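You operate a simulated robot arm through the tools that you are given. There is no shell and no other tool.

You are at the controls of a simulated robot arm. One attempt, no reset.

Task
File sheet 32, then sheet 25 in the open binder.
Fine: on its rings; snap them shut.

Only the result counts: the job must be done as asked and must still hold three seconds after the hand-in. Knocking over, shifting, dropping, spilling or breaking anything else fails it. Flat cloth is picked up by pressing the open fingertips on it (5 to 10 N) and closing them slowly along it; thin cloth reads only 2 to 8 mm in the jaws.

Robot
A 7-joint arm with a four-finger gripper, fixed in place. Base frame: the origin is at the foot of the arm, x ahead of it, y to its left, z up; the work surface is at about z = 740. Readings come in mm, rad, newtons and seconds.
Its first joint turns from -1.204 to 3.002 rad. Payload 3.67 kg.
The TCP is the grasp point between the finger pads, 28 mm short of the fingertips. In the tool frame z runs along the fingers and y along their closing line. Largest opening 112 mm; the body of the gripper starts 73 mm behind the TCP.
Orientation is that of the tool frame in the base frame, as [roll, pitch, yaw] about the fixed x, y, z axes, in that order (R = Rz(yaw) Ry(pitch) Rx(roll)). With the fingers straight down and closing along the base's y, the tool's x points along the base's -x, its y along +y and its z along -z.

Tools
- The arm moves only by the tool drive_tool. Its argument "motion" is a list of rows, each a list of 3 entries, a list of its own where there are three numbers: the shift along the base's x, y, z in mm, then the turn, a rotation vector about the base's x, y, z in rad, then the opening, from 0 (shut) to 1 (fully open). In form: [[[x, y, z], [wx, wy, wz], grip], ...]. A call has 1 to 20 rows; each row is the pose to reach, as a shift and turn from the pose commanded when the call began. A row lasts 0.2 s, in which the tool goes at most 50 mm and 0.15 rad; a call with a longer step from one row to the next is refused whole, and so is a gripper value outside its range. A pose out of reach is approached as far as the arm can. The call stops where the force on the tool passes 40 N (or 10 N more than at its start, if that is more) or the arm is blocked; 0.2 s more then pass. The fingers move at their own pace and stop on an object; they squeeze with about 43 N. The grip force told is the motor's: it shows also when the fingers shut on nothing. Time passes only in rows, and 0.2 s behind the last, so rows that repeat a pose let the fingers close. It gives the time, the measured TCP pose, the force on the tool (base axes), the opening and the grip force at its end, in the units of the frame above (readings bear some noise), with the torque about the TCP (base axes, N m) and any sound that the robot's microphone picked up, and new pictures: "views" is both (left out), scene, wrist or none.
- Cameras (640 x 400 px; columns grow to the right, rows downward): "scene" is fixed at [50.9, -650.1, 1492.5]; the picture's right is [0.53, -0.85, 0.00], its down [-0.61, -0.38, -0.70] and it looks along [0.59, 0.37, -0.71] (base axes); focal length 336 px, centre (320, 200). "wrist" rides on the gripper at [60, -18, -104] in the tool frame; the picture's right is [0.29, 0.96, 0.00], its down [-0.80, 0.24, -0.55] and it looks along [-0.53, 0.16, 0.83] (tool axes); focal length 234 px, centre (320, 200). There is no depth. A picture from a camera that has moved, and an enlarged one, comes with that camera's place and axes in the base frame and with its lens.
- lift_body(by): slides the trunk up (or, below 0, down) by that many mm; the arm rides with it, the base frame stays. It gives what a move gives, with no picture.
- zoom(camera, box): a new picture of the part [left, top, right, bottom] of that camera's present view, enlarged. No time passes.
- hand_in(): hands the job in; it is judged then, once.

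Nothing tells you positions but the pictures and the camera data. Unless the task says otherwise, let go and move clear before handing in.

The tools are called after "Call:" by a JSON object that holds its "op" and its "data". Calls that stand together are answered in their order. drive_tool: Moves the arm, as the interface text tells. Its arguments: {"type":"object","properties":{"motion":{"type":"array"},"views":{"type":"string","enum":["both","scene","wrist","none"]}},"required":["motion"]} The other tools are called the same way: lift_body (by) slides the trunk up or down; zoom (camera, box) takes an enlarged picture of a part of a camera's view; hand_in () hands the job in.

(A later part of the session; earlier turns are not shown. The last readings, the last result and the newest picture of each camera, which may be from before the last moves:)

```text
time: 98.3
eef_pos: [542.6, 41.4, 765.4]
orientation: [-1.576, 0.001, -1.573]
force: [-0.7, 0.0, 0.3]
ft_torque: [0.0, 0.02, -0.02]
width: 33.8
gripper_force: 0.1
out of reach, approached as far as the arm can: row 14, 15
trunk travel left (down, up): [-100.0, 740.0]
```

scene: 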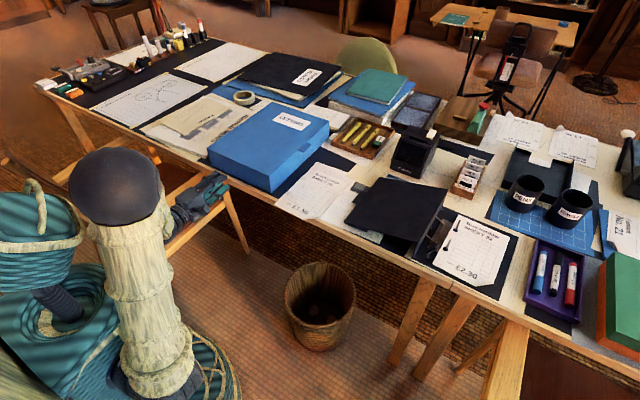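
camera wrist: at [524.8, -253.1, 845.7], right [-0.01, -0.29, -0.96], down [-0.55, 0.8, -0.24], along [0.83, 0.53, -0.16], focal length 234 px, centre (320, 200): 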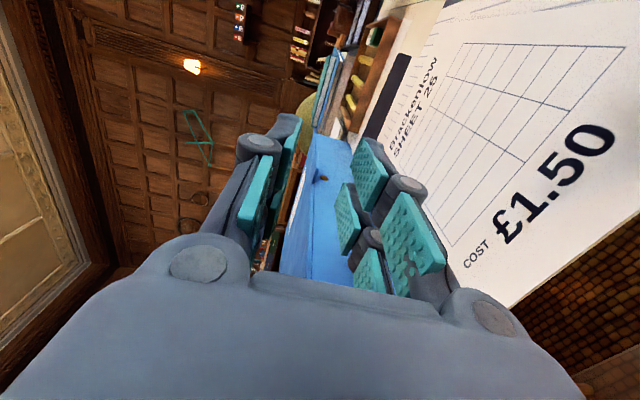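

Call:
{"op": "drive_tool", "data": {"motion": [[[0, 0, 30], [0, 0, 0], 0.3], [[0, 0, 65], [0, 0, 0], 0.3], [[0, 0, 100], [0, 0, 0], 0.3], [[0, 0, 130], [0, 0, 0], 0.3]], "views": "none"}}

Call:
{"op": "lift_body", "data": {"by": -98}}

Call:
{"op": "drive_tool", "data": {"motion": [[[2, -25, 0], [0, 0, 0], 0.3], [[4, -50, 0], [0, 0, 0], 0.3], [[6, -75, 0], [0, 0, 0], 0.3], [[6, -100, 0], [0, 0, 0], 0.3], [[6, -125, 0], [0, 0, 0], 0.3], [[6, -150, 0], [0, 0, 0], 0.3]], "views": "scene"}}

```text
time: 99.3
eef_pos: [539.1, 40.4, 896.2]
orientation: [-1.577, 0.0, -1.571]
force: [0.2, 0.4, 0.3]
ft_torque: [0.0, 0.02, 0.0]
width: 33.7
gripper_force: 0.1
trunk travel left (down, up): [-100.0, 740.0]
```

```text
time: 100.6
eef_pos: [540.4, 40.1, 797.0]
orientation: [-1.577, 0.001, -1.575]
force: [-0.3, 0.3, -0.6]
ft_torque: [0.0, -0.03, -0.02]
width: 33.5
gripper_force: 0.1
trunk travel left (down, up): [-2.0, 838.0]
```

```text
time: 102.0
eef_pos: [552.6, -108.2, 805.7]
orientation: [-1.577, 0.0, -1.576]
force: [0.0, 0.2, 0.4]
ft_torque: [0.01, 0.01, -0.06]
width: 33.4
gripper_force: 0.0
out of reach, approached as far as the arm can: row 6
trunk travel left (down, up): [-2.0, 838.0]
```

scene: 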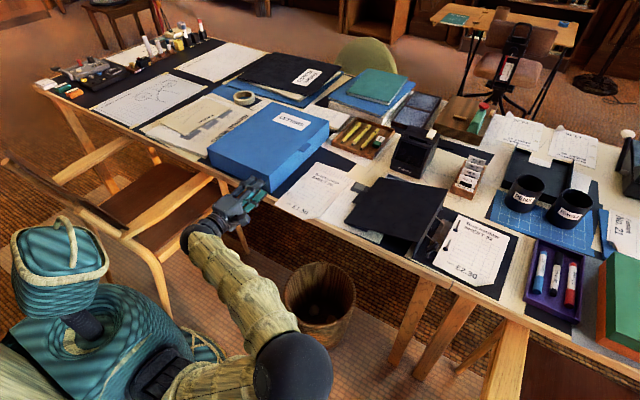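

The sideways wrist roll appears to run into a limit on this side. Flipping the gripper by 180° about its own axis (camera to the left) should be favourable here, so I'll do that up in free space.

Call:
{"op": "drive_tool", "data": {"motion": [[[5, 20, 35], [0, 0, 0], 0.3], [[10, 45, 70], [0, 0, 0], 0.3], [[15, 70, 105], [0, 0, 0], 0.3], [[20, 95, 140], [0, 0, 0], 0.3], [[25, 110, 150], [0.14, 0, 0], 0.3], [[25, 110, 150], [0.28, 0, 0], 0.3], [[25, 110, 150], [0.42, 0, 0], 0.3], [[25, 110, 150], [0.56, 0, 0], 0.3], [[25, 110, 150], [0.7, 0, 0], 0.3], [[25, 110, 150], [0.84, 0, 0], 0.3], [[25, 110, 150], [0.98, 0, 0], 0.3], [[25, 110, 150], [1.12, 0, 0], 0.3], [[25, 110, 150], [1.26, 0, 0], 0.3], [[25, 110, 150], [1.4, 0, 0], 0.3], [[25, 110, 150], [1.54, 0, 0], 0.3]], "views": "scene"}}

```text
time: 105.2
eef_pos: [579.0, 4.6, 953.7]
orientation: [-1.664, 1.544, -1.661]
force: [0.0, -0.7, 0.1]
ft_torque: [0.01, 0.0, 0.01]
width: 33.7
gripper_force: 0.0
trunk travel left (down, up): [-2.0, 838.0]
```

scene: 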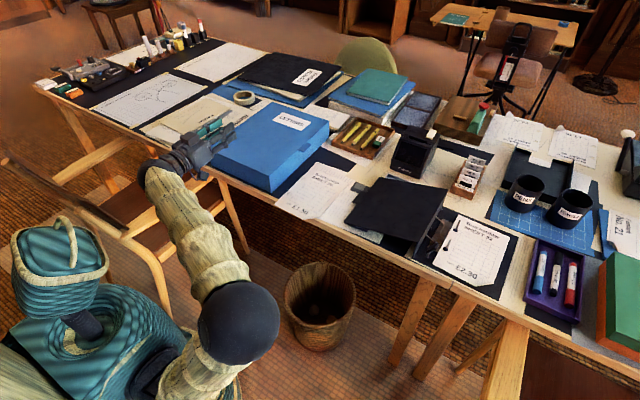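

Call:
{"op": "drive_tool", "data": {"motion": [[[0, 0, 0], [0.14, 0, 0], 0.3], [[0, 0, 0], [0.28, 0, 0], 0.3], [[0, 0, 0], [0.42, 0, 0], 0.3], [[0, 0, 0], [0.56, 0, 0], 0.3], [[0, 0, 0], [0.7, 0, 0], 0.3], [[0, 0, 0], [0.84, 0, 0], 0.3], [[0, 0, 0], [0.98, 0, 0], 0.3], [[0, 0, 0], [1.12, 0, 0], 0.3], [[0, 0, 0], [1.26, 0, 0], 0.3], [[0, 0, 0], [1.4, 0, 0], 0.3], [[0, 0, 0], [1.5, 0, 0], 0.3], [[0, 0, 0], [1.6, 0, 0], 0.3]], "views": "scene"}}

```text
time: 107.8
eef_pos: [583.3, 2.7, 947.7]
orientation: [1.575, -0.003, 1.57]
force: [4.8, -0.3, -4.0]
ft_torque: [0.0, -0.28, -0.01]
width: 33.9
gripper_force: 0.0
trunk travel left (down, up): [-2.0, 838.0]
```

scene: 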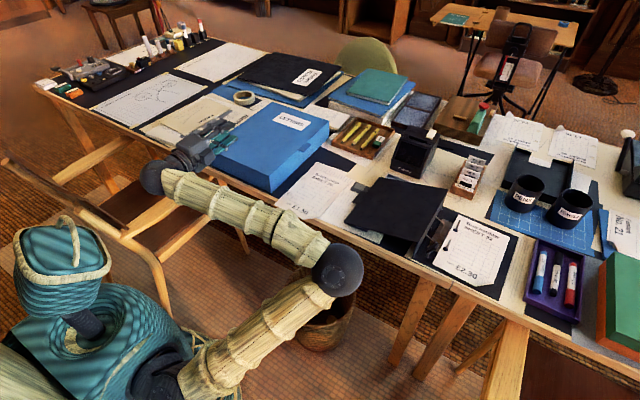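

Call:
{"op": "drive_tool", "data": {"motion": [[[0, 0, 0], [0, 0, 0], 0.3]], "views": "none"}}

Call:
{"op": "zoom", "data": {"camera": "scene", "box": [240, 200, 420, 370]}}

```text
time: 108.2
eef_pos: [579.2, 3.7, 952.8]
orientation: [1.564, 0.0, 1.571]
force: [-1.2, 0.3, -0.4]
ft_torque: [-0.01, 0.02, -0.02]
width: 33.6
gripper_force: 0.0
trunk travel left (down, up): [-2.0, 838.0]
```

```text
2.35 times, centred on (330, 285) of scene
camera zoom: at [50.9, -650.1, 1492.5], right [0.53, -0.85, 0.0], down [-0.61, -0.38, -0.7], along [0.59, 0.37, -0.71], focal length 790 px, centre (296, 0)
```

zoom: 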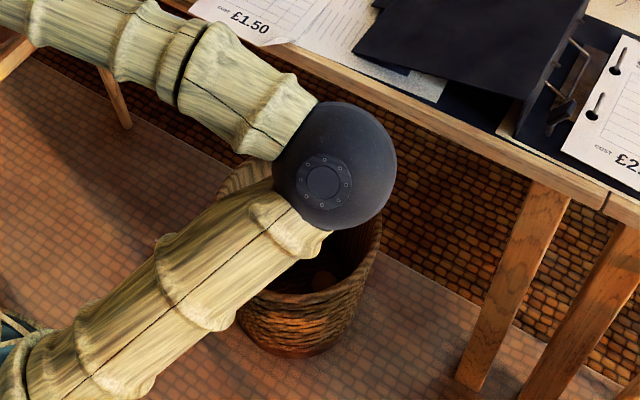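

The flip made the elbow worse, so I'll undo it. Plan: approach sheet 25 with the gripper yawed about 10° toward the radial direction, which the arm can reach more easily.

Call:
{"op": "drive_tool", "data": {"motion": [[[0, 0, 0], [-0.14, 0, 0], 0.3], [[0, 0, 0], [-0.28, 0, 0], 0.3], [[0, 0, 0], [-0.42, 0, 0], 0.3], [[0, 0, 0], [-0.56, 0, 0], 0.3], [[0, 0, 0], [-0.7, 0, 0], 0.3], [[0, 0, 0], [-0.84, 0, 0], 0.3], [[0, 0, 0], [-0.98, 0, 0], 0.3], [[0, 0, 0], [-1.12, 0, 0], 0.3], [[0, 0, 0], [-1.26, 0, 0], 0.3], [[0, 0, 0], [-1.4, 0, 0], 0.3], [[0, 0, 0], [-1.54, 0, 0], 0.3]], "views": "none"}}

Call:
{"op": "drive_tool", "data": {"motion": [[[0, 2, 0], [-0.14, 0, 0], 0.3], [[0, 4, 0], [-0.28, 0, 0], 0.3], [[0, 6, 0], [-0.42, 0, 0], 0.3], [[0, 8, 0], [-0.56, 0, 0], 0.3], [[0, 10, 0], [-0.7, 0, 0], 0.3], [[0, 12, 0], [-0.84, 0, 0], 0.3], [[0, 14, 0], [-0.98, 0, 0], 0.3], [[0, 16, 0], [-1.12, 0, 0], 0.3], [[0, 18, 0], [-1.26, 0, 0], 0.3], [[0, 20, 0], [-1.4, 0, 0], 0.3], [[0, 20, 0], [-1.5, 0, 0], 0.3], [[0, 20, 0], [-1.6, 0, 0], 0.3]], "views": "scene"}}

```text
time: 110.6
eef_pos: [578.1, 4.3, 953.7]
orientation: [1.666, 1.542, 1.672]
force: [-0.2, -0.5, 0.4]
ft_torque: [-0.01, -0.01, 0.01]
width: 33.6
gripper_force: 0.1
trunk travel left (down, up): [-2.0, 838.0]
```

```text
time: 113.2
eef_pos: [577.9, 24.8, 954.5]
orientation: [-1.576, -0.001, -1.575]
force: [0.4, 0.0, 0.3]
ft_torque: [-0.03, -0.02, 0.01]
width: 33.4
gripper_force: 0.1
trunk travel left (down, up): [-2.0, 838.0]
```

scene: 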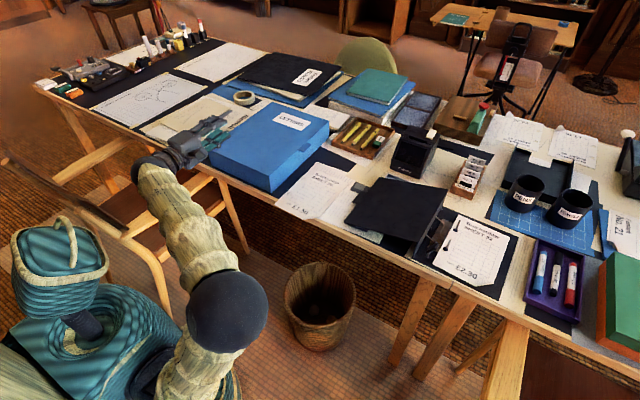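

Call:
{"op": "drive_tool", "data": {"motion": [[[-5, -20, -10], [0, 0, -0.04], 0.3], [[-10, -45, -25], [0, 0, -0.08], 0.3], [[-15, -70, -40], [0, 0, -0.12], 0.3], [[-20, -95, -55], [0, 0, -0.16], 0.3], [[-25, -120, -70], [0, 0, -0.2], 0.3], [[-30, -145, -85], [0, 0, -0.2], 0.3], [[-35, -170, -100], [0, 0, -0.2], 0.3], [[-40, -195, -115], [0, 0, -0.2], 0.3], [[-45, -210, -130], [0, 0, -0.2], 0.3], [[-45, -210, -145], [0, 0, -0.2], 0.3], [[-45, -210, -145], [0, 0, -0.2], 0.3]], "views": "scene"}}

```text
time: 115.6
eef_pos: [543.3, -181.7, 821.2]
orientation: [-1.577, 0.001, -1.775]
force: [-0.5, 0.4, 0.2]
ft_torque: [-0.02, 0.02, 0.01]
width: 33.4
gripper_force: 0.3
out of reach, approached as far as the arm can: row 9, 10, 11
trunk travel left (down, up): [-2.0, 838.0]
```

scene: 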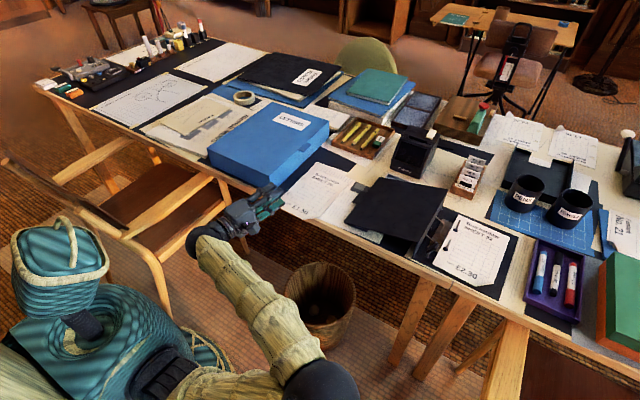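

The arm reaches lower more easily if the tool is pitched slightly down. I'll combine a 10° yaw with about 12° of downward pitch and test how low I can get in front of the sheet's edge.

Call:
{"op": "drive_tool", "data": {"motion": [[[0, 0, -5], [0.02, 0.098, 0], 0.3], [[0, 0, -15], [0.04, 0.196, 0], 0.3], [[0, 0, -30], [0.04, 0.196, 0], 0.3], [[0, 0, -45], [0.04, 0.196, 0], 0.3], [[0, 0, -58], [0.04, 0.196, 0], 0.3], [[0, 0, -70], [0.04, 0.196, 0], 0.3], [[0, 0, -70], [0.04, 0.196, 0], 0.3]], "views": "both"}}

```text
time: 117.2
eef_pos: [555.4, -179.7, 760.9]
orientation: [-1.776, -0.001, -1.775]
force: [-0.1, 0.4, 0.5]
ft_torque: [-0.04, 0.02, 0.02]
width: 33.4
gripper_force: 0.0
out of reach, approached as far as the arm can: row 5, 6, 7
trunk travel left (down, up): [-2.0, 838.0]
camera wrist: at [447.8, -218.4, 799.3], right [-0.25, -0.24, -0.94], down [-0.42, 0.9, -0.12], along [0.87, 0.36, -0.33], focal length 234 px, centre (320, 200)
```

scene: 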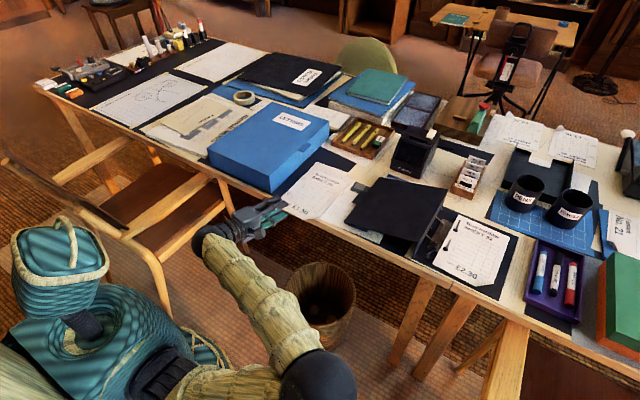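
wrist: 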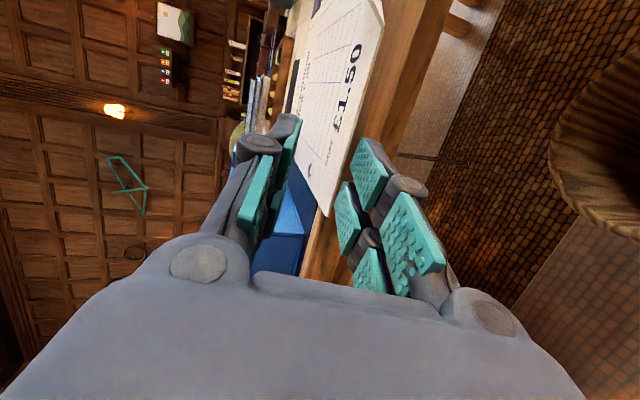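

I can get to (555, −180, 761) with the fingertips right at the sheet's near edge. I'll zoom to see exactly how the fingers sit relative to the edge.

Call:
{"op": "zoom", "data": {"camera": "wrist", "box": [220, 60, 460, 300]}}

Call:
{"op": "zoom", "data": {"camera": "scene", "box": [190, 150, 350, 270]}}

```text
1.67 times, centred on (340, 180) of wrist
camera zoom: at [447.8, -218.4, 799.3], right [-0.25, -0.24, -0.94], down [-0.42, 0.9, -0.12], along [0.87, 0.36, -0.33], focal length 390 px, centre (287, 233)
```

zoom: 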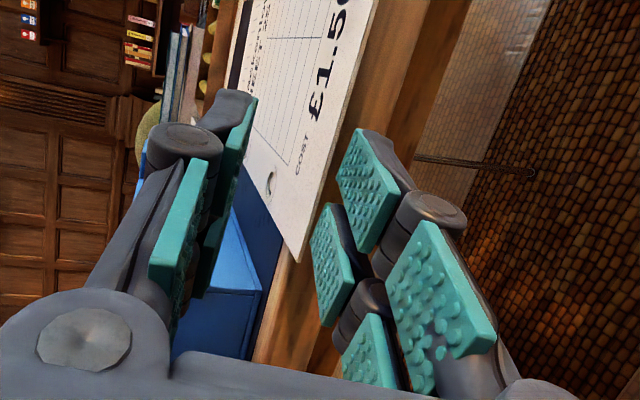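

```text
3.33 times, centred on (270, 210) of scene
camera zoom: at [50.9, -650.1, 1492.5], right [0.53, -0.85, 0.0], down [-0.61, -0.38, -0.7], along [0.59, 0.37, -0.71], focal length 1118 px, centre (487, 167)
```

zoom: 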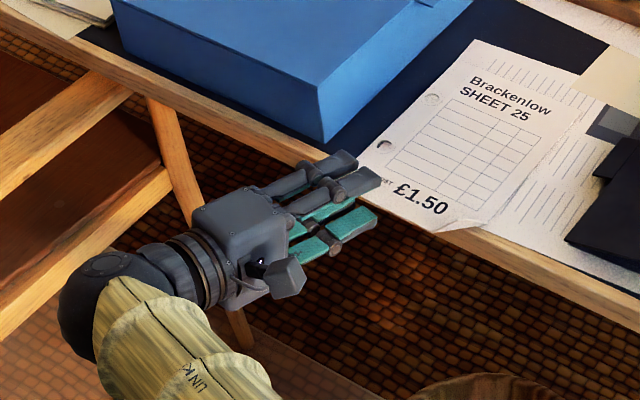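

Call:
{"op": "drive_tool", "data": {"motion": [[[-3, -6, 0], [0, 0, 0], 0.42], [[-3, -12, 0], [0, 0, 0], 0.42], [[-3, -18, 0], [0, 0, 0], 0.42], [[-3, -22, 0], [0, 0, 0], 0.42], [[-3, -22, -6], [0, 0, 0], 0.42], [[-3, -22, -6], [0, 0, 0], 0.42]], "views": "both"}}

Call:
{"op": "zoom", "data": {"camera": "wrist", "box": [220, 60, 460, 300]}}

```text
time: 118.6
eef_pos: [560.3, -199.3, 761.1]
orientation: [-1.776, -0.002, -1.775]
force: [-0.2, -0.2, -0.3]
ft_torque: [-0.01, 0.0, -0.01]
width: 47.0
gripper_force: 0.0
out of reach, approached as far as the arm can: row 1, 2, 3, 4, 5, 6
trunk travel left (down, up): [-2.0, 838.0]
camera wrist: at [453.1, -239.0, 799.7], right [-0.25, -0.24, -0.94], down [-0.42, 0.9, -0.12], along [0.87, 0.36, -0.33], focal length 234 px, centre (320, 200)
```

scene: 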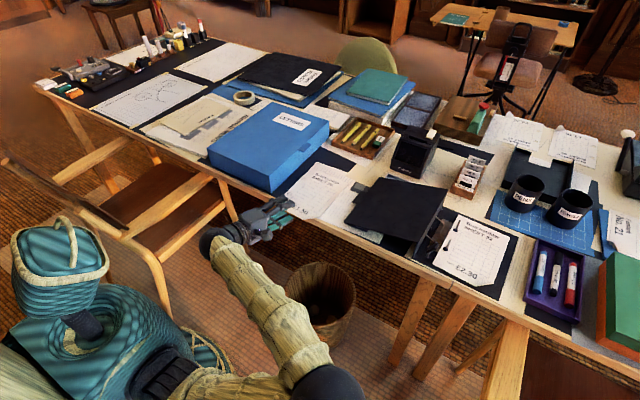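
wrist: 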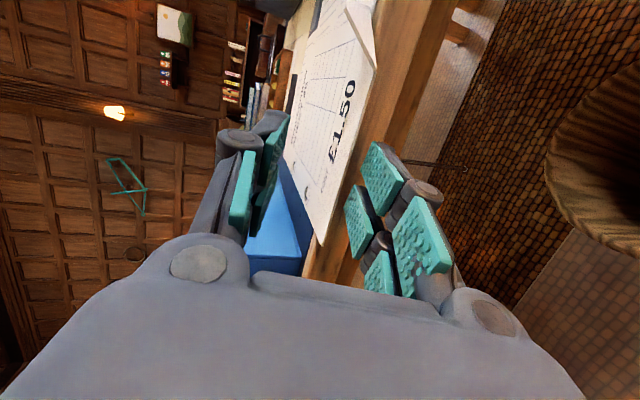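

```text
1.67 times, centred on (340, 180) of wrist
camera zoom: at [453.1, -239.0, 799.7], right [-0.25, -0.24, -0.94], down [-0.42, 0.9, -0.12], along [0.87, 0.36, -0.33], focal length 390 px, centre (287, 233)
```

zoom: 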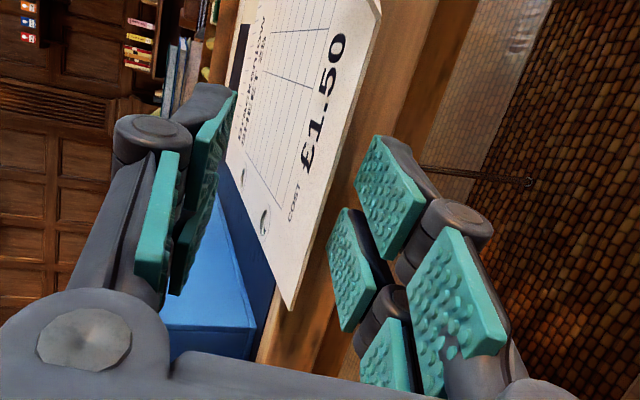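

Call:
{"op": "drive_tool", "data": {"motion": [[[2, 0, -2], [0, 0, 0], 0.42], [[4, -1, -4], [0, 0, 0], 0.42], [[5.5, -1, -6], [0, 0, 0], 0.42], [[5.5, -1, -6], [0, 0, 0], 0.42]], "views": "wrist"}}

Call:
{"op": "zoom", "data": {"camera": "wrist", "box": [260, 80, 420, 260]}}

Call:
{"op": "zoom", "data": {"camera": "scene", "box": [220, 170, 340, 260]}}

```text
time: 119.6
eef_pos: [565.6, -201.2, 757.3]
orientation: [-1.78, -0.002, -1.775]
force: [-0.6, -0.2, -0.5]
ft_torque: [0.01, -0.03, 0.02]
width: 47.3
gripper_force: 0.1
trunk travel left (down, up): [-2.0, 838.0]
camera wrist: at [458.2, -240.2, 794.1], right [-0.25, -0.24, -0.94], down [-0.42, 0.9, -0.12], along [0.87, 0.36, -0.33], focal length 234 px, centre (320, 200)
```

wrist: 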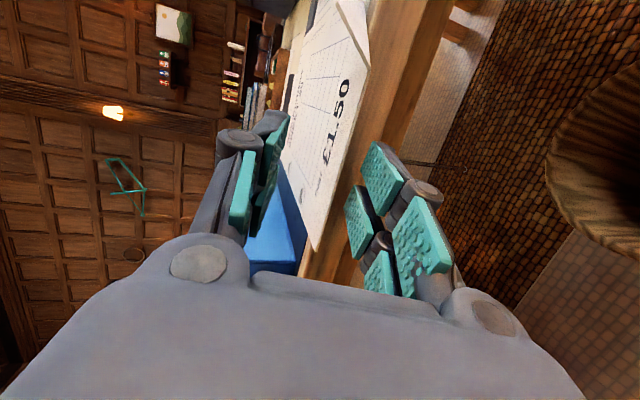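

```text
2.22 times, centred on (340, 170) of wrist
camera zoom: at [458.2, -240.2, 794.1], right [-0.25, -0.24, -0.94], down [-0.42, 0.9, -0.12], along [0.87, 0.36, -0.33], focal length 520 px, centre (276, 267)
```

zoom: 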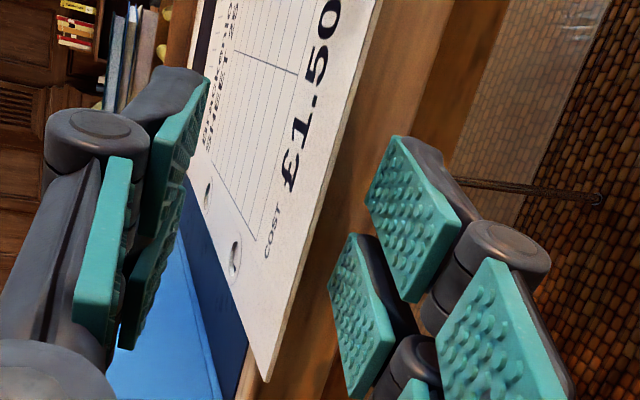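

```text
4.44 times, centred on (280, 215) of scene
camera zoom: at [50.9, -650.1, 1492.5], right [0.53, -0.85, 0.0], down [-0.61, -0.38, -0.7], along [0.59, 0.37, -0.71], focal length 1491 px, centre (498, 133)
```

zoom: 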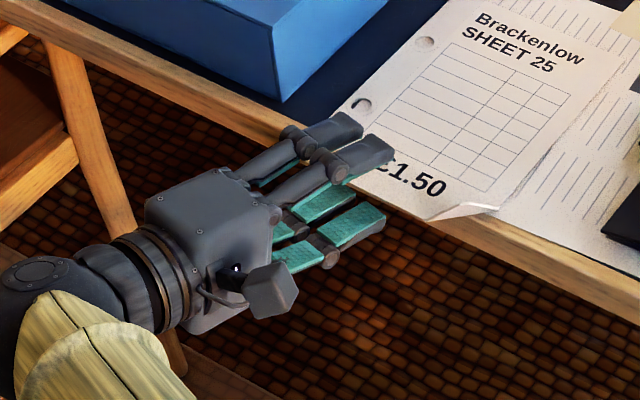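

The upper prongs are above the sheet and the lower prongs below its overhang, with about 10 mm of overlap. Closing now.

Call:
{"op": "drive_tool", "data": {"motion": [[[1, 0, 0], [0, 0, 0], 0.35], [[1, 0, 0], [0, 0, 0], 0.28], [[1, 0, 0], [0, 0, 0], 0.2], [[1, 0, 0], [0, 0, 0], 0.12], [[1, 0, 0], [0, 0, 0], 0.05], [[1, 0, 0], [0, 0, 0], 0.0], [[1, 0, 0], [0, 0, 0], 0.0]], "views": "wrist"}}

Call:
{"op": "zoom", "data": {"camera": "wrist", "box": [260, 80, 420, 260]}}

Call:
{"op": "zoom", "data": {"camera": "scene", "box": [220, 150, 360, 260]}}

```text
time: 121.2
eef_pos: [565.9, -201.0, 754.9]
orientation: [-1.777, -0.001, -1.774]
force: [0.3, 0.1, 1.9]
ft_torque: [-0.18, -0.37, 0.06]
width: 6.0
gripper_force: 38.5
trunk travel left (down, up): [-2.0, 838.0]
camera wrist: at [458.2, -239.9, 794.2], right [-0.25, -0.24, -0.94], down [-0.42, 0.9, -0.12], along [0.87, 0.36, -0.33], focal length 234 px, centre (320, 200)
```

wrist: 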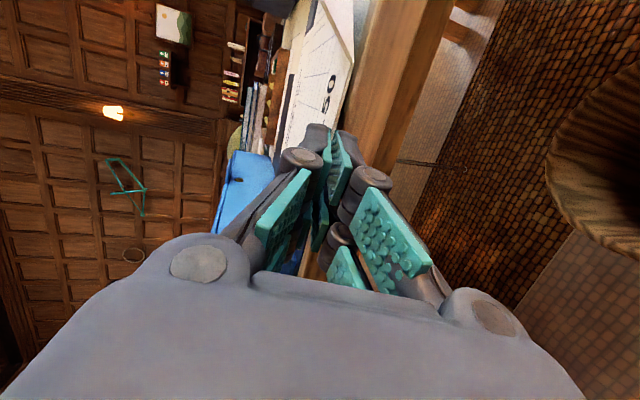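

```text
2.22 times, centred on (340, 170) of wrist
camera zoom: at [458.2, -239.9, 794.2], right [-0.25, -0.24, -0.94], down [-0.42, 0.9, -0.12], along [0.87, 0.36, -0.33], focal length 520 px, centre (276, 267)
```

zoom: 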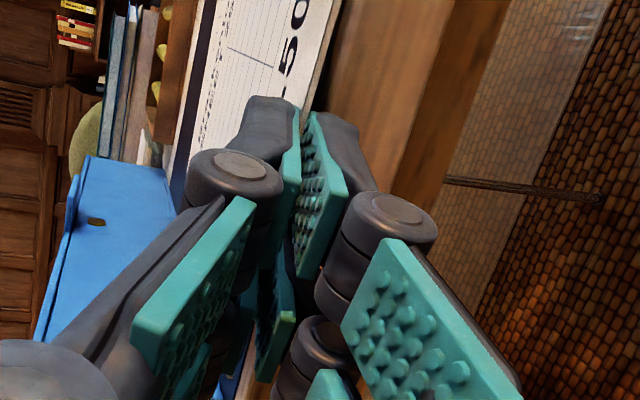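

```text
3.64 times, centred on (290, 205) of scene
camera zoom: at [50.9, -650.1, 1492.5], right [0.53, -0.85, 0.0], down [-0.61, -0.38, -0.7], along [0.59, 0.37, -0.71], focal length 1220 px, centre (429, 182)
```

zoom: 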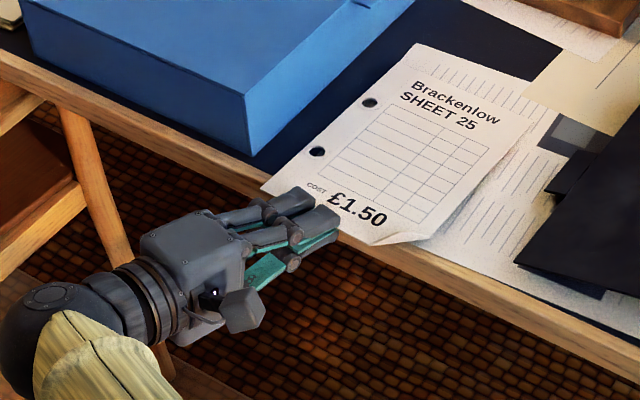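

Gripped (6.0 mm, 38 N). I'll lift gently and look at how the sheet hangs.

Call:
{"op": "drive_tool", "data": {"motion": [[[0, 0, 8], [0, 0, 0], 0.0], [[0, 0, 18], [0, 0, 0], 0.0], [[0, 0, 30], [-0.01, -0.05, 0], 0.0], [[0, 0, 42], [-0.02, -0.1, 0], 0.0], [[0, 0, 55], [-0.03, -0.147, 0], 0.0], [[0, 0, 65], [-0.04, -0.196, 0], 0.0], [[0, 0, 65], [-0.04, -0.196, 0], 0.0]], "views": "both"}}

Call:
{"op": "zoom", "data": {"camera": "scene", "box": [220, 130, 380, 250]}}

Call:
{"op": "zoom", "data": {"camera": "wrist", "box": [240, 0, 420, 200]}}

```text
time: 122.8
eef_pos: [567.0, -201.7, 820.4]
orientation: [-1.576, -0.001, -1.772]
force: [0.1, 0.5, 0.4]
ft_torque: [0.02, 0.05, 0.02]
width: 6.3
gripper_force: 38.8
trunk travel left (down, up): [-2.0, 838.0]
camera wrist: at [452.7, -239.5, 838.4], right [-0.06, -0.28, -0.96], down [-0.38, 0.89, -0.24], along [0.92, 0.35, -0.16], focal length 234 px, centre (320, 200)
```

scene: 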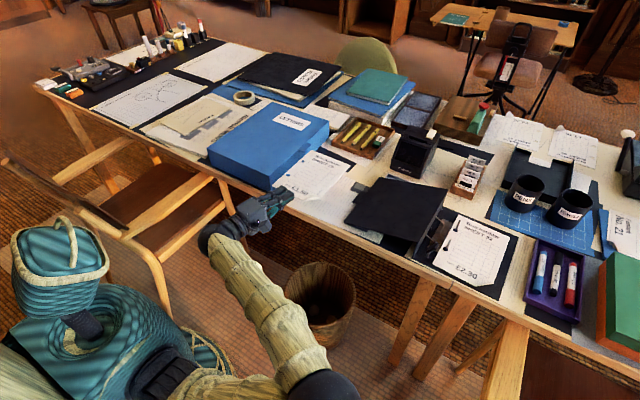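
wrist: 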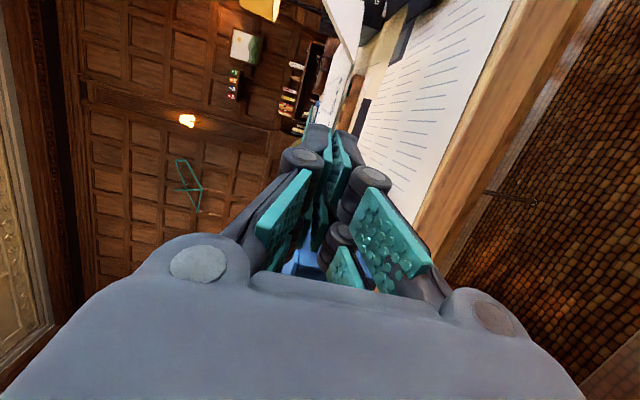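

```text
3.33 times, centred on (300, 190) of scene
camera zoom: at [50.9, -650.1, 1492.5], right [0.53, -0.85, 0.0], down [-0.61, -0.38, -0.7], along [0.59, 0.37, -0.71], focal length 1118 px, centre (387, 233)
```

zoom: 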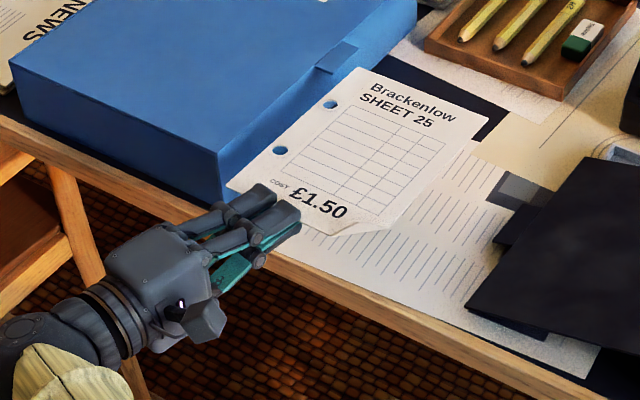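

```text
2.00 times, centred on (330, 100) of wrist
camera zoom: at [452.7, -239.5, 838.4], right [-0.06, -0.28, -0.96], down [-0.38, 0.89, -0.24], along [0.92, 0.35, -0.16], focal length 468 px, centre (300, 400)
```

zoom: 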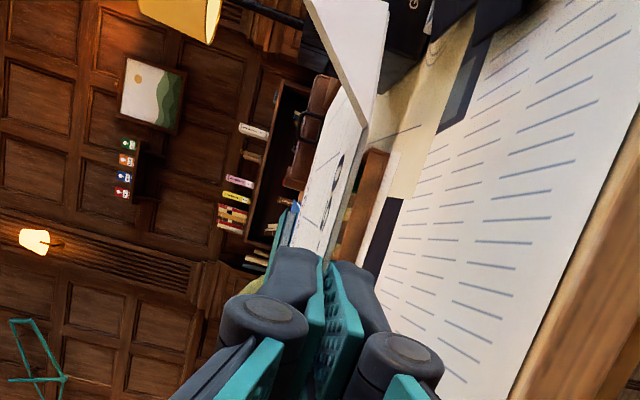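

Sheet 25 lifted cleanly and level; the striped paper stayed put. Holes are about (80, 39) and (159, 39) mm from the TCP. I'll carry it at z ≈ 955 to above the binder.

Call:
{"op": "drive_tool", "data": {"motion": [[[3, 0, 30], [0, 0, 0], 0.0], [[6, 0, 65], [0, 0, 0], 0.0], [[9, -10, 100], [0, 0, 0], 0.0], [[12, -30, 130], [0, 0, 0], 0.0], [[15, -65, 138], [0, 0, 0], 0.0], [[18, -100, 138], [0, 0, 0], 0.0], [[21, -135, 138], [0, 0, 0], 0.0], [[24, -170, 138], [0, 0, 0], 0.0], [[27, -205, 138], [0, 0, 0], 0.0], [[30, -240, 138], [0, 0, 0], 0.0], [[33, -275, 138], [0, 0, 0], 0.0], [[36, -310, 138], [0, 0, 0], 0.0], [[39, -345, 138], [0, 0, 0], 0.0], [[42, -380, 138], [0, 0, 0], 0.0], [[45, -415, 138], [0, 0, 0], 0.0], [[45, -445, 138], [0, 0, 0], 0.0], [[45, -470, 138], [0, 0, 0], 0.0], [[45, -489, 138], [0, 0, 0], 0.0], [[45, -489, 138], [0, 0, 0], 0.0]], "views": "both"}}

Call:
{"op": "zoom", "data": {"camera": "scene", "box": [400, 140, 540, 260]}}

```text
time: 126.8
eef_pos: [609.8, -689.1, 958.7]
orientation: [-1.576, 0.0, -1.773]
force: [-0.1, 0.0, 0.1]
ft_torque: [0.03, 0.01, -0.01]
width: 5.8
gripper_force: 39.0
trunk travel left (down, up): [-2.0, 838.0]
camera wrist: at [496.3, -727.9, 977.5], right [-0.06, -0.28, -0.96], down [-0.38, 0.89, -0.24], along [0.92, 0.35, -0.16], focal length 234 px, centre (320, 200)
```

scene: 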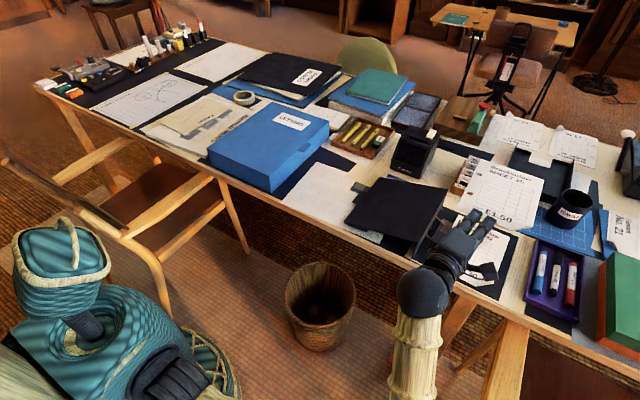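
wrist: 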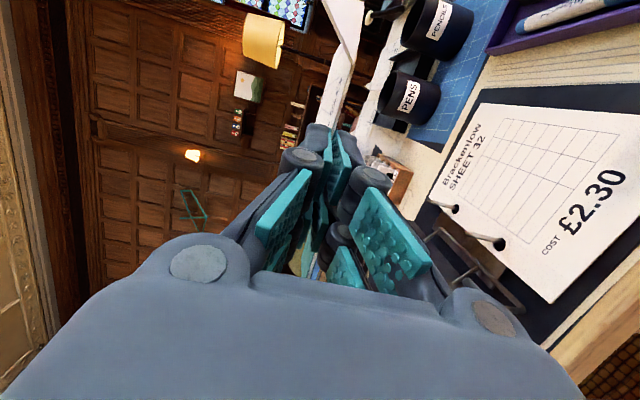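

```text
3.33 times, centred on (470, 200) of scene
camera zoom: at [50.9, -650.1, 1492.5], right [0.53, -0.85, 0.0], down [-0.61, -0.38, -0.7], along [0.59, 0.37, -0.71], focal length 1118 px, centre (-180, 200)
```

zoom: 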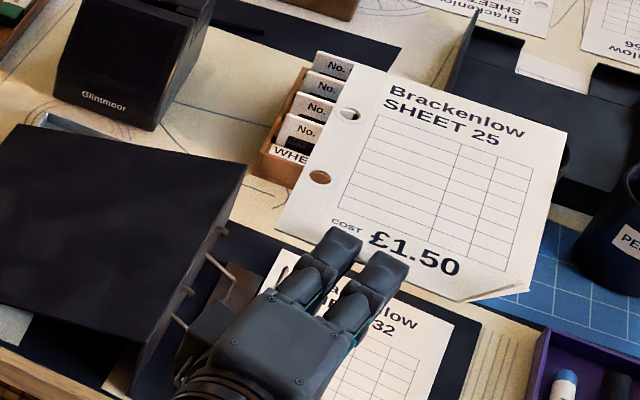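

Call:
{"op": "drive_tool", "data": {"motion": [[[-1, -1.6, -25], [0, 0, -0.005], 0.0], [[-1, -1.6, -55], [0, 0, -0.01], 0.0], [[-1, -1.6, -85], [0, 0, -0.01], 0.0], [[-1, -1.6, -108], [0, 0, -0.01], 0.0], [[-1, -1.6, -122], [0, 0, -0.01], 0.0], [[-1, -1.6, -128], [0, 0, -0.01], 0.0], [[-1, -1.6, -128], [0, 0, -0.01], 0.0]], "views": "scene"}}

Call:
{"op": "zoom", "data": {"camera": "scene", "box": [405, 185, 505, 265]}}

```text
time: 128.4
eef_pos: [608.5, -692.4, 831.8]
orientation: [-1.574, -0.001, -1.784]
force: [0.7, 0.8, -0.1]
ft_torque: [-0.01, 0.03, -0.03]
width: 5.9
gripper_force: 38.1
trunk travel left (down, up): [-2.0, 838.0]
```

scene: 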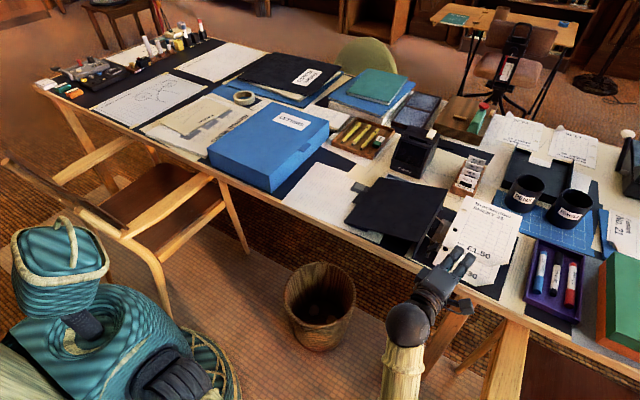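

```text
5.00 times, centred on (455, 225) of scene
camera zoom: at [50.9, -650.1, 1492.5], right [0.53, -0.85, 0.0], down [-0.61, -0.38, -0.7], along [0.59, 0.37, -0.71], focal length 1678 px, centre (-355, 75)
```

zoom: 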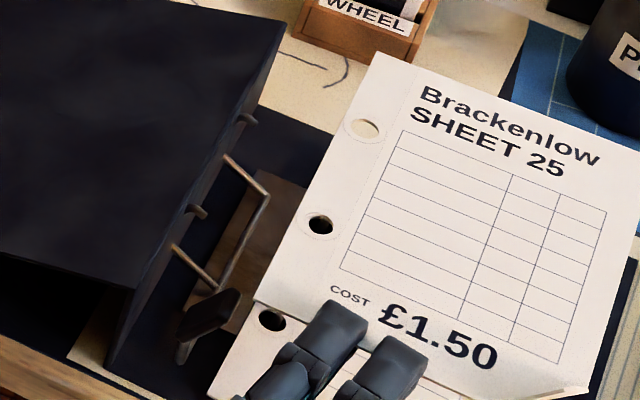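

Holes are within about 1 mm of the posts by the same measure that worked for sheet 32. I'll make the small correction and lower over the posts.

Call:
{"op": "drive_tool", "data": {"motion": [[[0.9, 0.4, -10], [0, 0, 0], 0.0], [[0.9, 0.4, -20], [0, 0, 0], 0.0], [[0.9, 0.4, -30], [0, 0, 0], 0.0], [[0.9, 0.4, -37], [0, 0, 0], 0.0], [[0.9, 0.4, -43], [0, 0, 0], 0.0], [[0.9, 0.4, -50], [0, 0, 0], 0.0], [[0.9, 0.4, -50], [0, 0, 0], 0.0]], "views": "scene"}}

Call:
{"op": "zoom", "data": {"camera": "scene", "box": [405, 190, 505, 270]}}

```text
time: 130.0
eef_pos: [609.4, -691.0, 779.3]
orientation: [-1.575, 0.002, -1.782]
force: [0.0, -0.2, 0.1]
ft_torque: [0.05, 0.07, 0.0]
width: 5.9
gripper_force: 37.9
trunk travel left (down, up): [-2.0, 838.0]
```

scene: 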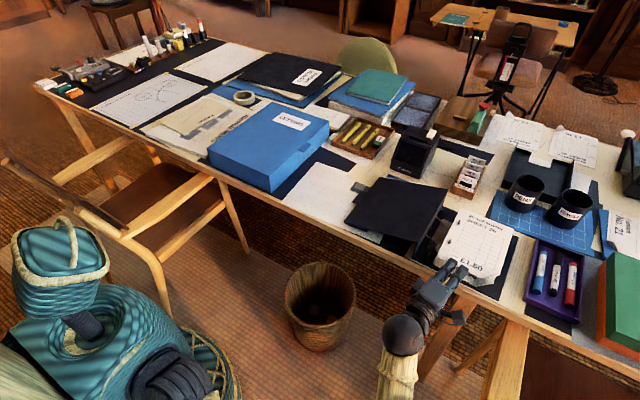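

```text
5.00 times, centred on (455, 230) of scene
camera zoom: at [50.9, -650.1, 1492.5], right [0.53, -0.85, 0.0], down [-0.61, -0.38, -0.7], along [0.59, 0.37, -0.71], focal length 1678 px, centre (-355, 50)
```

zoom: 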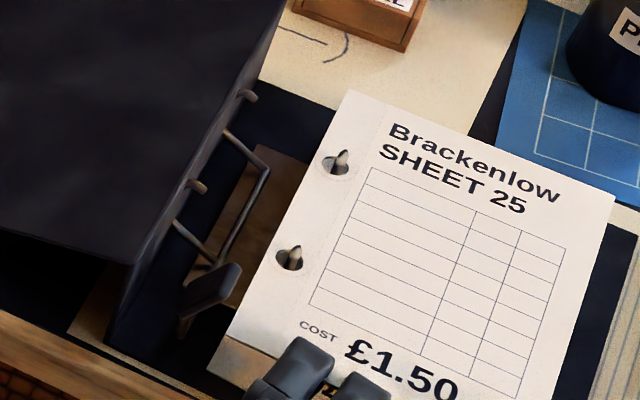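

Both posts are through sheet 25's holes. Lowering a little further, then releasing and backing straight out.

Call:
{"op": "drive_tool", "data": {"motion": [[[0, 0, -4], [0, 0, 0], 0.0], [[0, 0, -8], [0, 0, 0], 0.0], [[0, 0, -11], [0, 0, 0], 0.0], [[0, 0, -11], [0, 0, 0], 0.0], [[0, 0, -10], [0, 0, 0], 0.06], [[0, 0, -9], [0, 0, 0], 0.1], [[0, 0, -8], [0, 0, 0], 0.14], [[0, 0, -8], [0, 0, 0], 0.14], [[-8, 0, -8], [0, 0, 0], 0.14], [[-18, 0, -8], [0, 0, 0], 0.14], [[-30, 0, -8], [0, 0, 0], 0.14], [[-45, 0, -8], [0, 0, 0], 0.14], [[-60, 0, -8], [0, 0, 0], 0.14], [[-75, 0, -8], [0, 0, 0], 0.14]], "views": "both"}}

Call:
{"op": "zoom", "data": {"camera": "scene", "box": [405, 190, 525, 280]}}

Call:
{"op": "zoom", "data": {"camera": "scene", "box": [420, 205, 480, 255]}}

```text
time: 133.0
eef_pos: [535.4, -691.8, 772.0]
orientation: [-1.575, 0.002, -1.783]
force: [-0.7, 0.2, 0.3]
ft_torque: [0.0, 0.0, 0.0]
width: 15.4
gripper_force: 0.1
trunk travel left (down, up): [-2.0, 838.0]
camera wrist: at [422.3, -729.2, 789.7], right [-0.07, -0.28, -0.96], down [-0.37, 0.9, -0.24], along [0.92, 0.34, -0.16], focal length 234 px, centre (320, 200)
```

scene: 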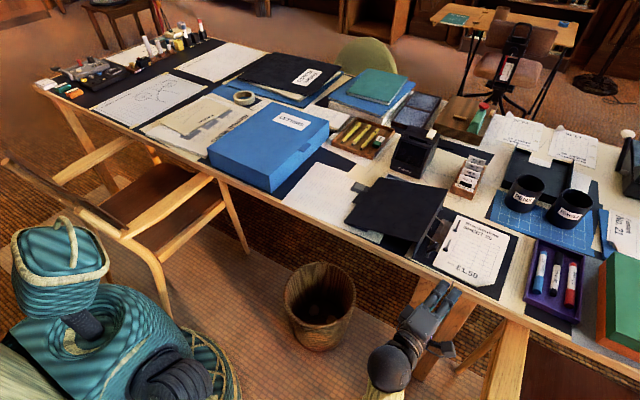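
wrist: 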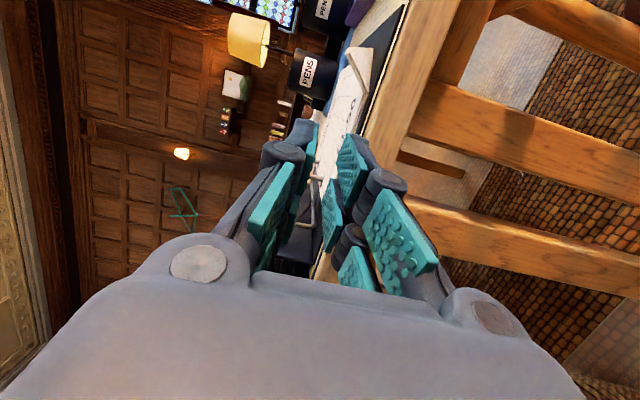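

```text
4.44 times, centred on (465, 235) of scene
camera zoom: at [50.9, -650.1, 1492.5], right [0.53, -0.85, 0.0], down [-0.61, -0.38, -0.7], along [0.59, 0.37, -0.71], focal length 1491 px, centre (-324, 44)
```

zoom: 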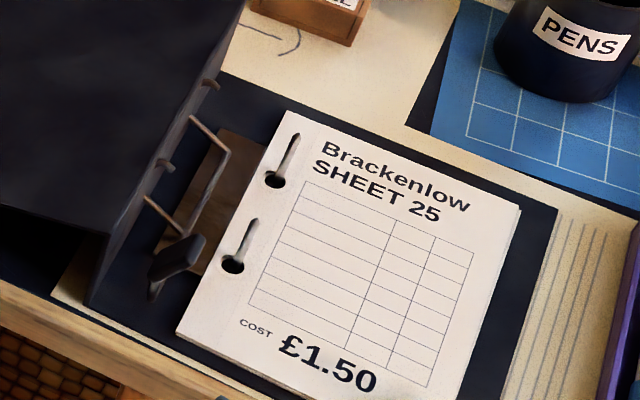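

```text
8.00 times, centred on (450, 230) of scene
camera zoom: at [50.9, -650.1, 1492.5], right [0.53, -0.85, 0.0], down [-0.61, -0.38, -0.7], along [0.59, 0.37, -0.71], focal length 2684 px, centre (-720, -40)
```

zoom: 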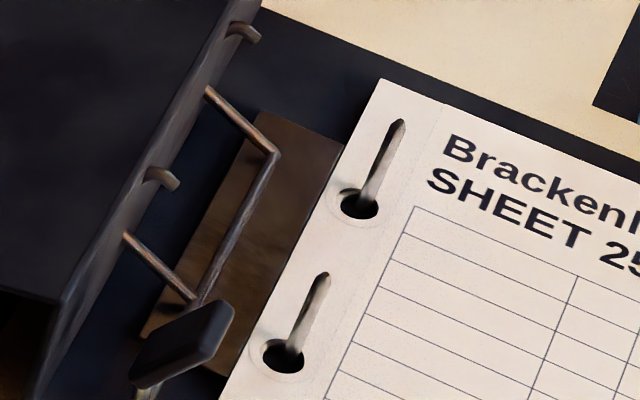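

Both sheets are on the posts, 32 below and 25 on top. To snap the rings shut I'll pinch the upright tab across x again with the tool pointing down. First I'll rise and straighten the yaw, then raise the trunk.

Call:
{"op": "drive_tool", "data": {"motion": [[[5, 0, 35], [0, 0, 0], 0.3], [[10, 0, 75], [0, 0, 0.07], 0.3], [[15, 5, 115], [0, 0, 0.14], 0.3], [[20, 10, 150], [0, 0, 0.212], 0.3], [[25, 15, 180], [0, 0, 0.212], 0.3]], "views": "none"}}

Call:
{"op": "lift_body", "data": {"by": 448}}

Call:
{"op": "drive_tool", "data": {"motion": [[[0, 0, 0], [0, 0.14, 0], 0.38], [[0, 0, 0], [0, 0.28, 0], 0.38], [[0, 0, 0], [0, 0.42, 0], 0.38], [[0, 0, 0], [0, 0.56, 0], 0.38], [[0, 0, 0], [0, 0.7, 0], 0.38], [[0, 0, 0], [0, 0.84, 0], 0.38], [[0, 0, 0], [0, 0.98, 0], 0.38], [[0, 0, 0], [0, 1.12, 0], 0.38], [[0, 0, 0], [0, 1.26, 0], 0.38], [[0, 0, 0], [0, 1.4, 0], 0.38], [[0, 0, 0], [0, 1.5, 0], 0.38], [[0, 0, 0], [0, 1.5708, 0], 0.38]], "views": "scene"}}

```text
time: 134.2
eef_pos: [558.2, -673.9, 954.4]
orientation: [-1.577, 0.0, -1.571]
force: [0.2, -0.3, 0.4]
ft_torque: [-0.04, -0.01, -0.01]
width: 33.4
gripper_force: 0.1
trunk travel left (down, up): [-2.0, 838.0]
```

```text
refused: 448 is not a number from -400 to 400
```

```text
time: 136.8
eef_pos: [574.8, -702.3, 960.8]
orientation: [3.137, 0.004, -1.573]
force: [-0.8, -0.2, -0.7]
ft_torque: [0.11, -0.1, 0.01]
width: 42.7
gripper_force: 0.1
out of reach, approached as far as the arm can: row 10, 11, 12
trunk travel left (down, up): [-2.0, 838.0]
```

scene: 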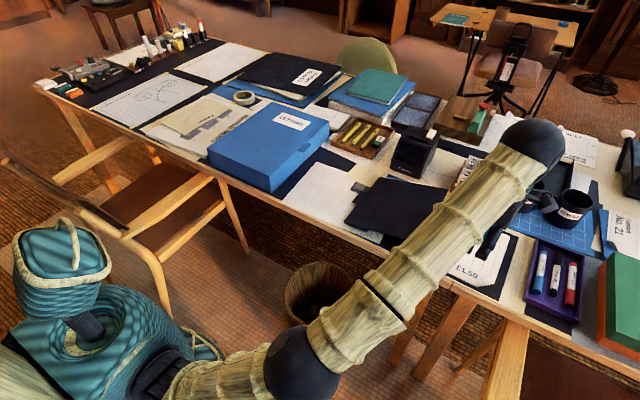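

Call:
{"op": "lift_body", "data": {"by": 400}}

Call:
{"op": "drive_tool", "data": {"motion": [[[5, 5, -40], [0, 0, 0], 0.38], [[10, 10, -80], [0, 0, 0], 0.38], [[15, 15, -120], [0, 0, 0], 0.38], [[20, 20, -160], [0, 0, 0], 0.38], [[25, 25, -200], [0, 0, 0], 0.38], [[30, 30, -240], [0, 0, 0], 0.38], [[35, 35, -280], [0, 0, 0], 0.38], [[40, 40, -320], [0, 0, 0], 0.38], [[45, 45, -350], [0, 0, 0], 0.38], [[50, 50, -380], [0, 0, 0], 0.38], [[55, 55, -400], [0, 0, 0], 0.38], [[59, 60, -400], [0, 0, 0], 0.38]], "views": "both"}}

```text
time: 140.7
eef_pos: [576.9, -700.2, 1361.3]
orientation: [3.136, -0.001, -1.572]
force: [-1.1, -1.1, -0.3]
ft_torque: [-0.02, 0.01, 0.01]
width: 42.6
gripper_force: 0.0
trunk travel left (down, up): [-402.0, 438.0]
```

```text
time: 143.3
eef_pos: [634.6, -640.3, 960.4]
orientation: [3.136, 0.0, -1.573]
force: [0.5, -0.1, 0.6]
ft_torque: [0.01, 0.01, 0.0]
width: 42.8
gripper_force: 0.0
trunk travel left (down, up): [-402.0, 438.0]
camera wrist: at [654.0, -700.9, 1063.7], right [-0.96, -0.29, 0.0], down [-0.24, 0.8, 0.56], along [-0.16, 0.53, -0.83], focal length 234 px, centre (320, 200)
```

scene: 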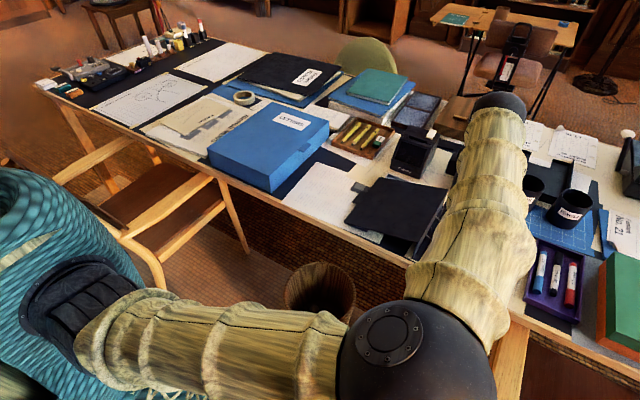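
wrist: 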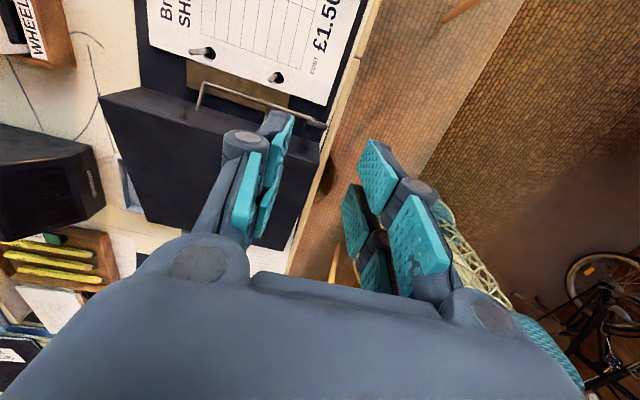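

Call:
{"op": "zoom", "data": {"camera": "wrist", "box": [170, 20, 370, 170]}}

```text
2.67 times, centred on (270, 95) of wrist
camera zoom: at [654.0, -700.9, 1063.7], right [-0.96, -0.29, 0.0], down [-0.24, 0.8, 0.56], along [-0.16, 0.53, -0.83], focal length 624 px, centre (453, 480)
```

zoom: 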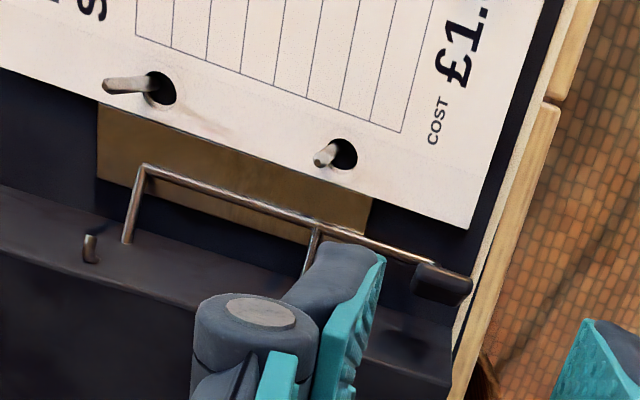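

The tab is at about (635.5, −627, 800), upright. I'll tilt slightly and descend with the fingers straddling it in x, pausing just above.

Call:
{"op": "drive_tool", "data": {"motion": [[[0.5, 4, -25], [-0.07, 0, 0], 0.38], [[0.5, 8, -55], [-0.14, 0, 0], 0.38], [[0.5, 12, -85], [-0.2, 0, 0], 0.38], [[0.5, 16, -105], [-0.2, 0, 0], 0.38], [[0.5, 16, -115], [-0.2, 0, 0], 0.38], [[0.5, 16, -115], [-0.2, 0, 0], 0.38]], "views": "both"}}

Call:
{"op": "zoom", "data": {"camera": "wrist", "box": [180, 80, 440, 280]}}

Call:
{"op": "zoom", "data": {"camera": "scene", "box": [400, 180, 500, 280]}}

```text
time: 144.7
eef_pos: [634.7, -626.0, 846.5]
orientation: [3.137, -0.2, -1.571]
force: [0.5, -0.6, 0.2]
ft_torque: [-0.02, -0.03, 0.01]
width: 42.6
gripper_force: 0.0
trunk travel left (down, up): [-402.0, 438.0]
camera wrist: at [653.1, -662.7, 959.2], right [-0.96, -0.28, 0.06], down [-0.24, 0.89, 0.39], along [-0.16, 0.35, -0.92], focal length 234 px, centre (320, 200)
```

scene: 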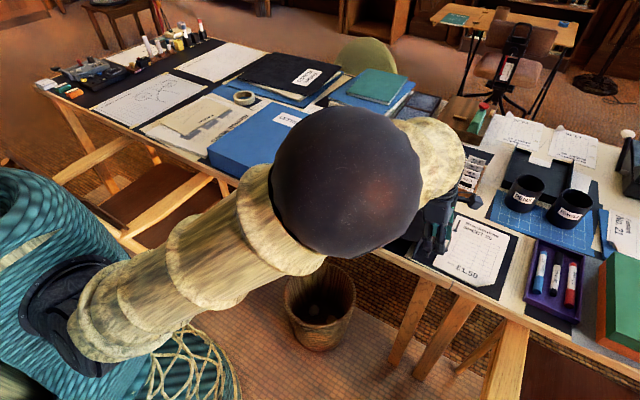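
wrist: 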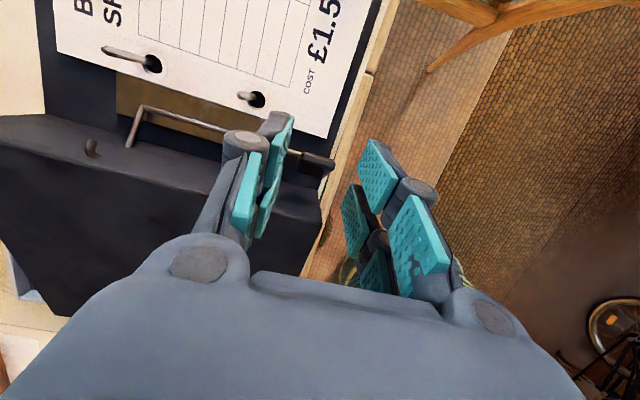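

```text
2.00 times, centred on (310, 180) of wrist
camera zoom: at [653.1, -662.7, 959.2], right [-0.96, -0.28, 0.06], down [-0.24, 0.89, 0.39], along [-0.16, 0.35, -0.92], focal length 468 px, centre (340, 240)
```

zoom: 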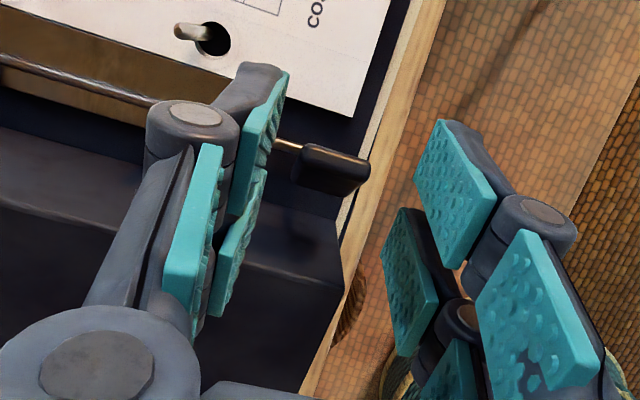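

```text
4.00 times, centred on (450, 230) of scene
camera zoom: at [50.9, -650.1, 1492.5], right [0.53, -0.85, 0.0], down [-0.61, -0.38, -0.7], along [0.59, 0.37, -0.71], focal length 1342 px, centre (-200, 80)
```

zoom: 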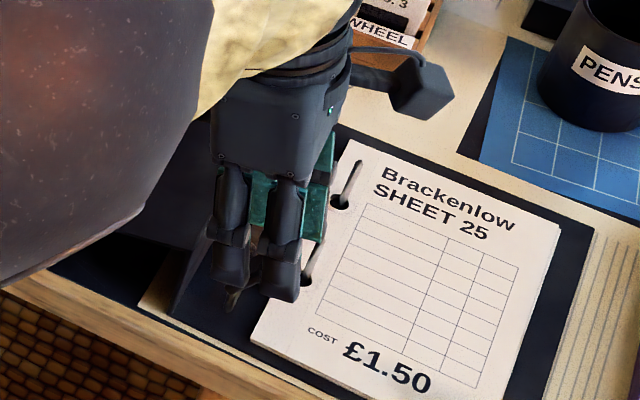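

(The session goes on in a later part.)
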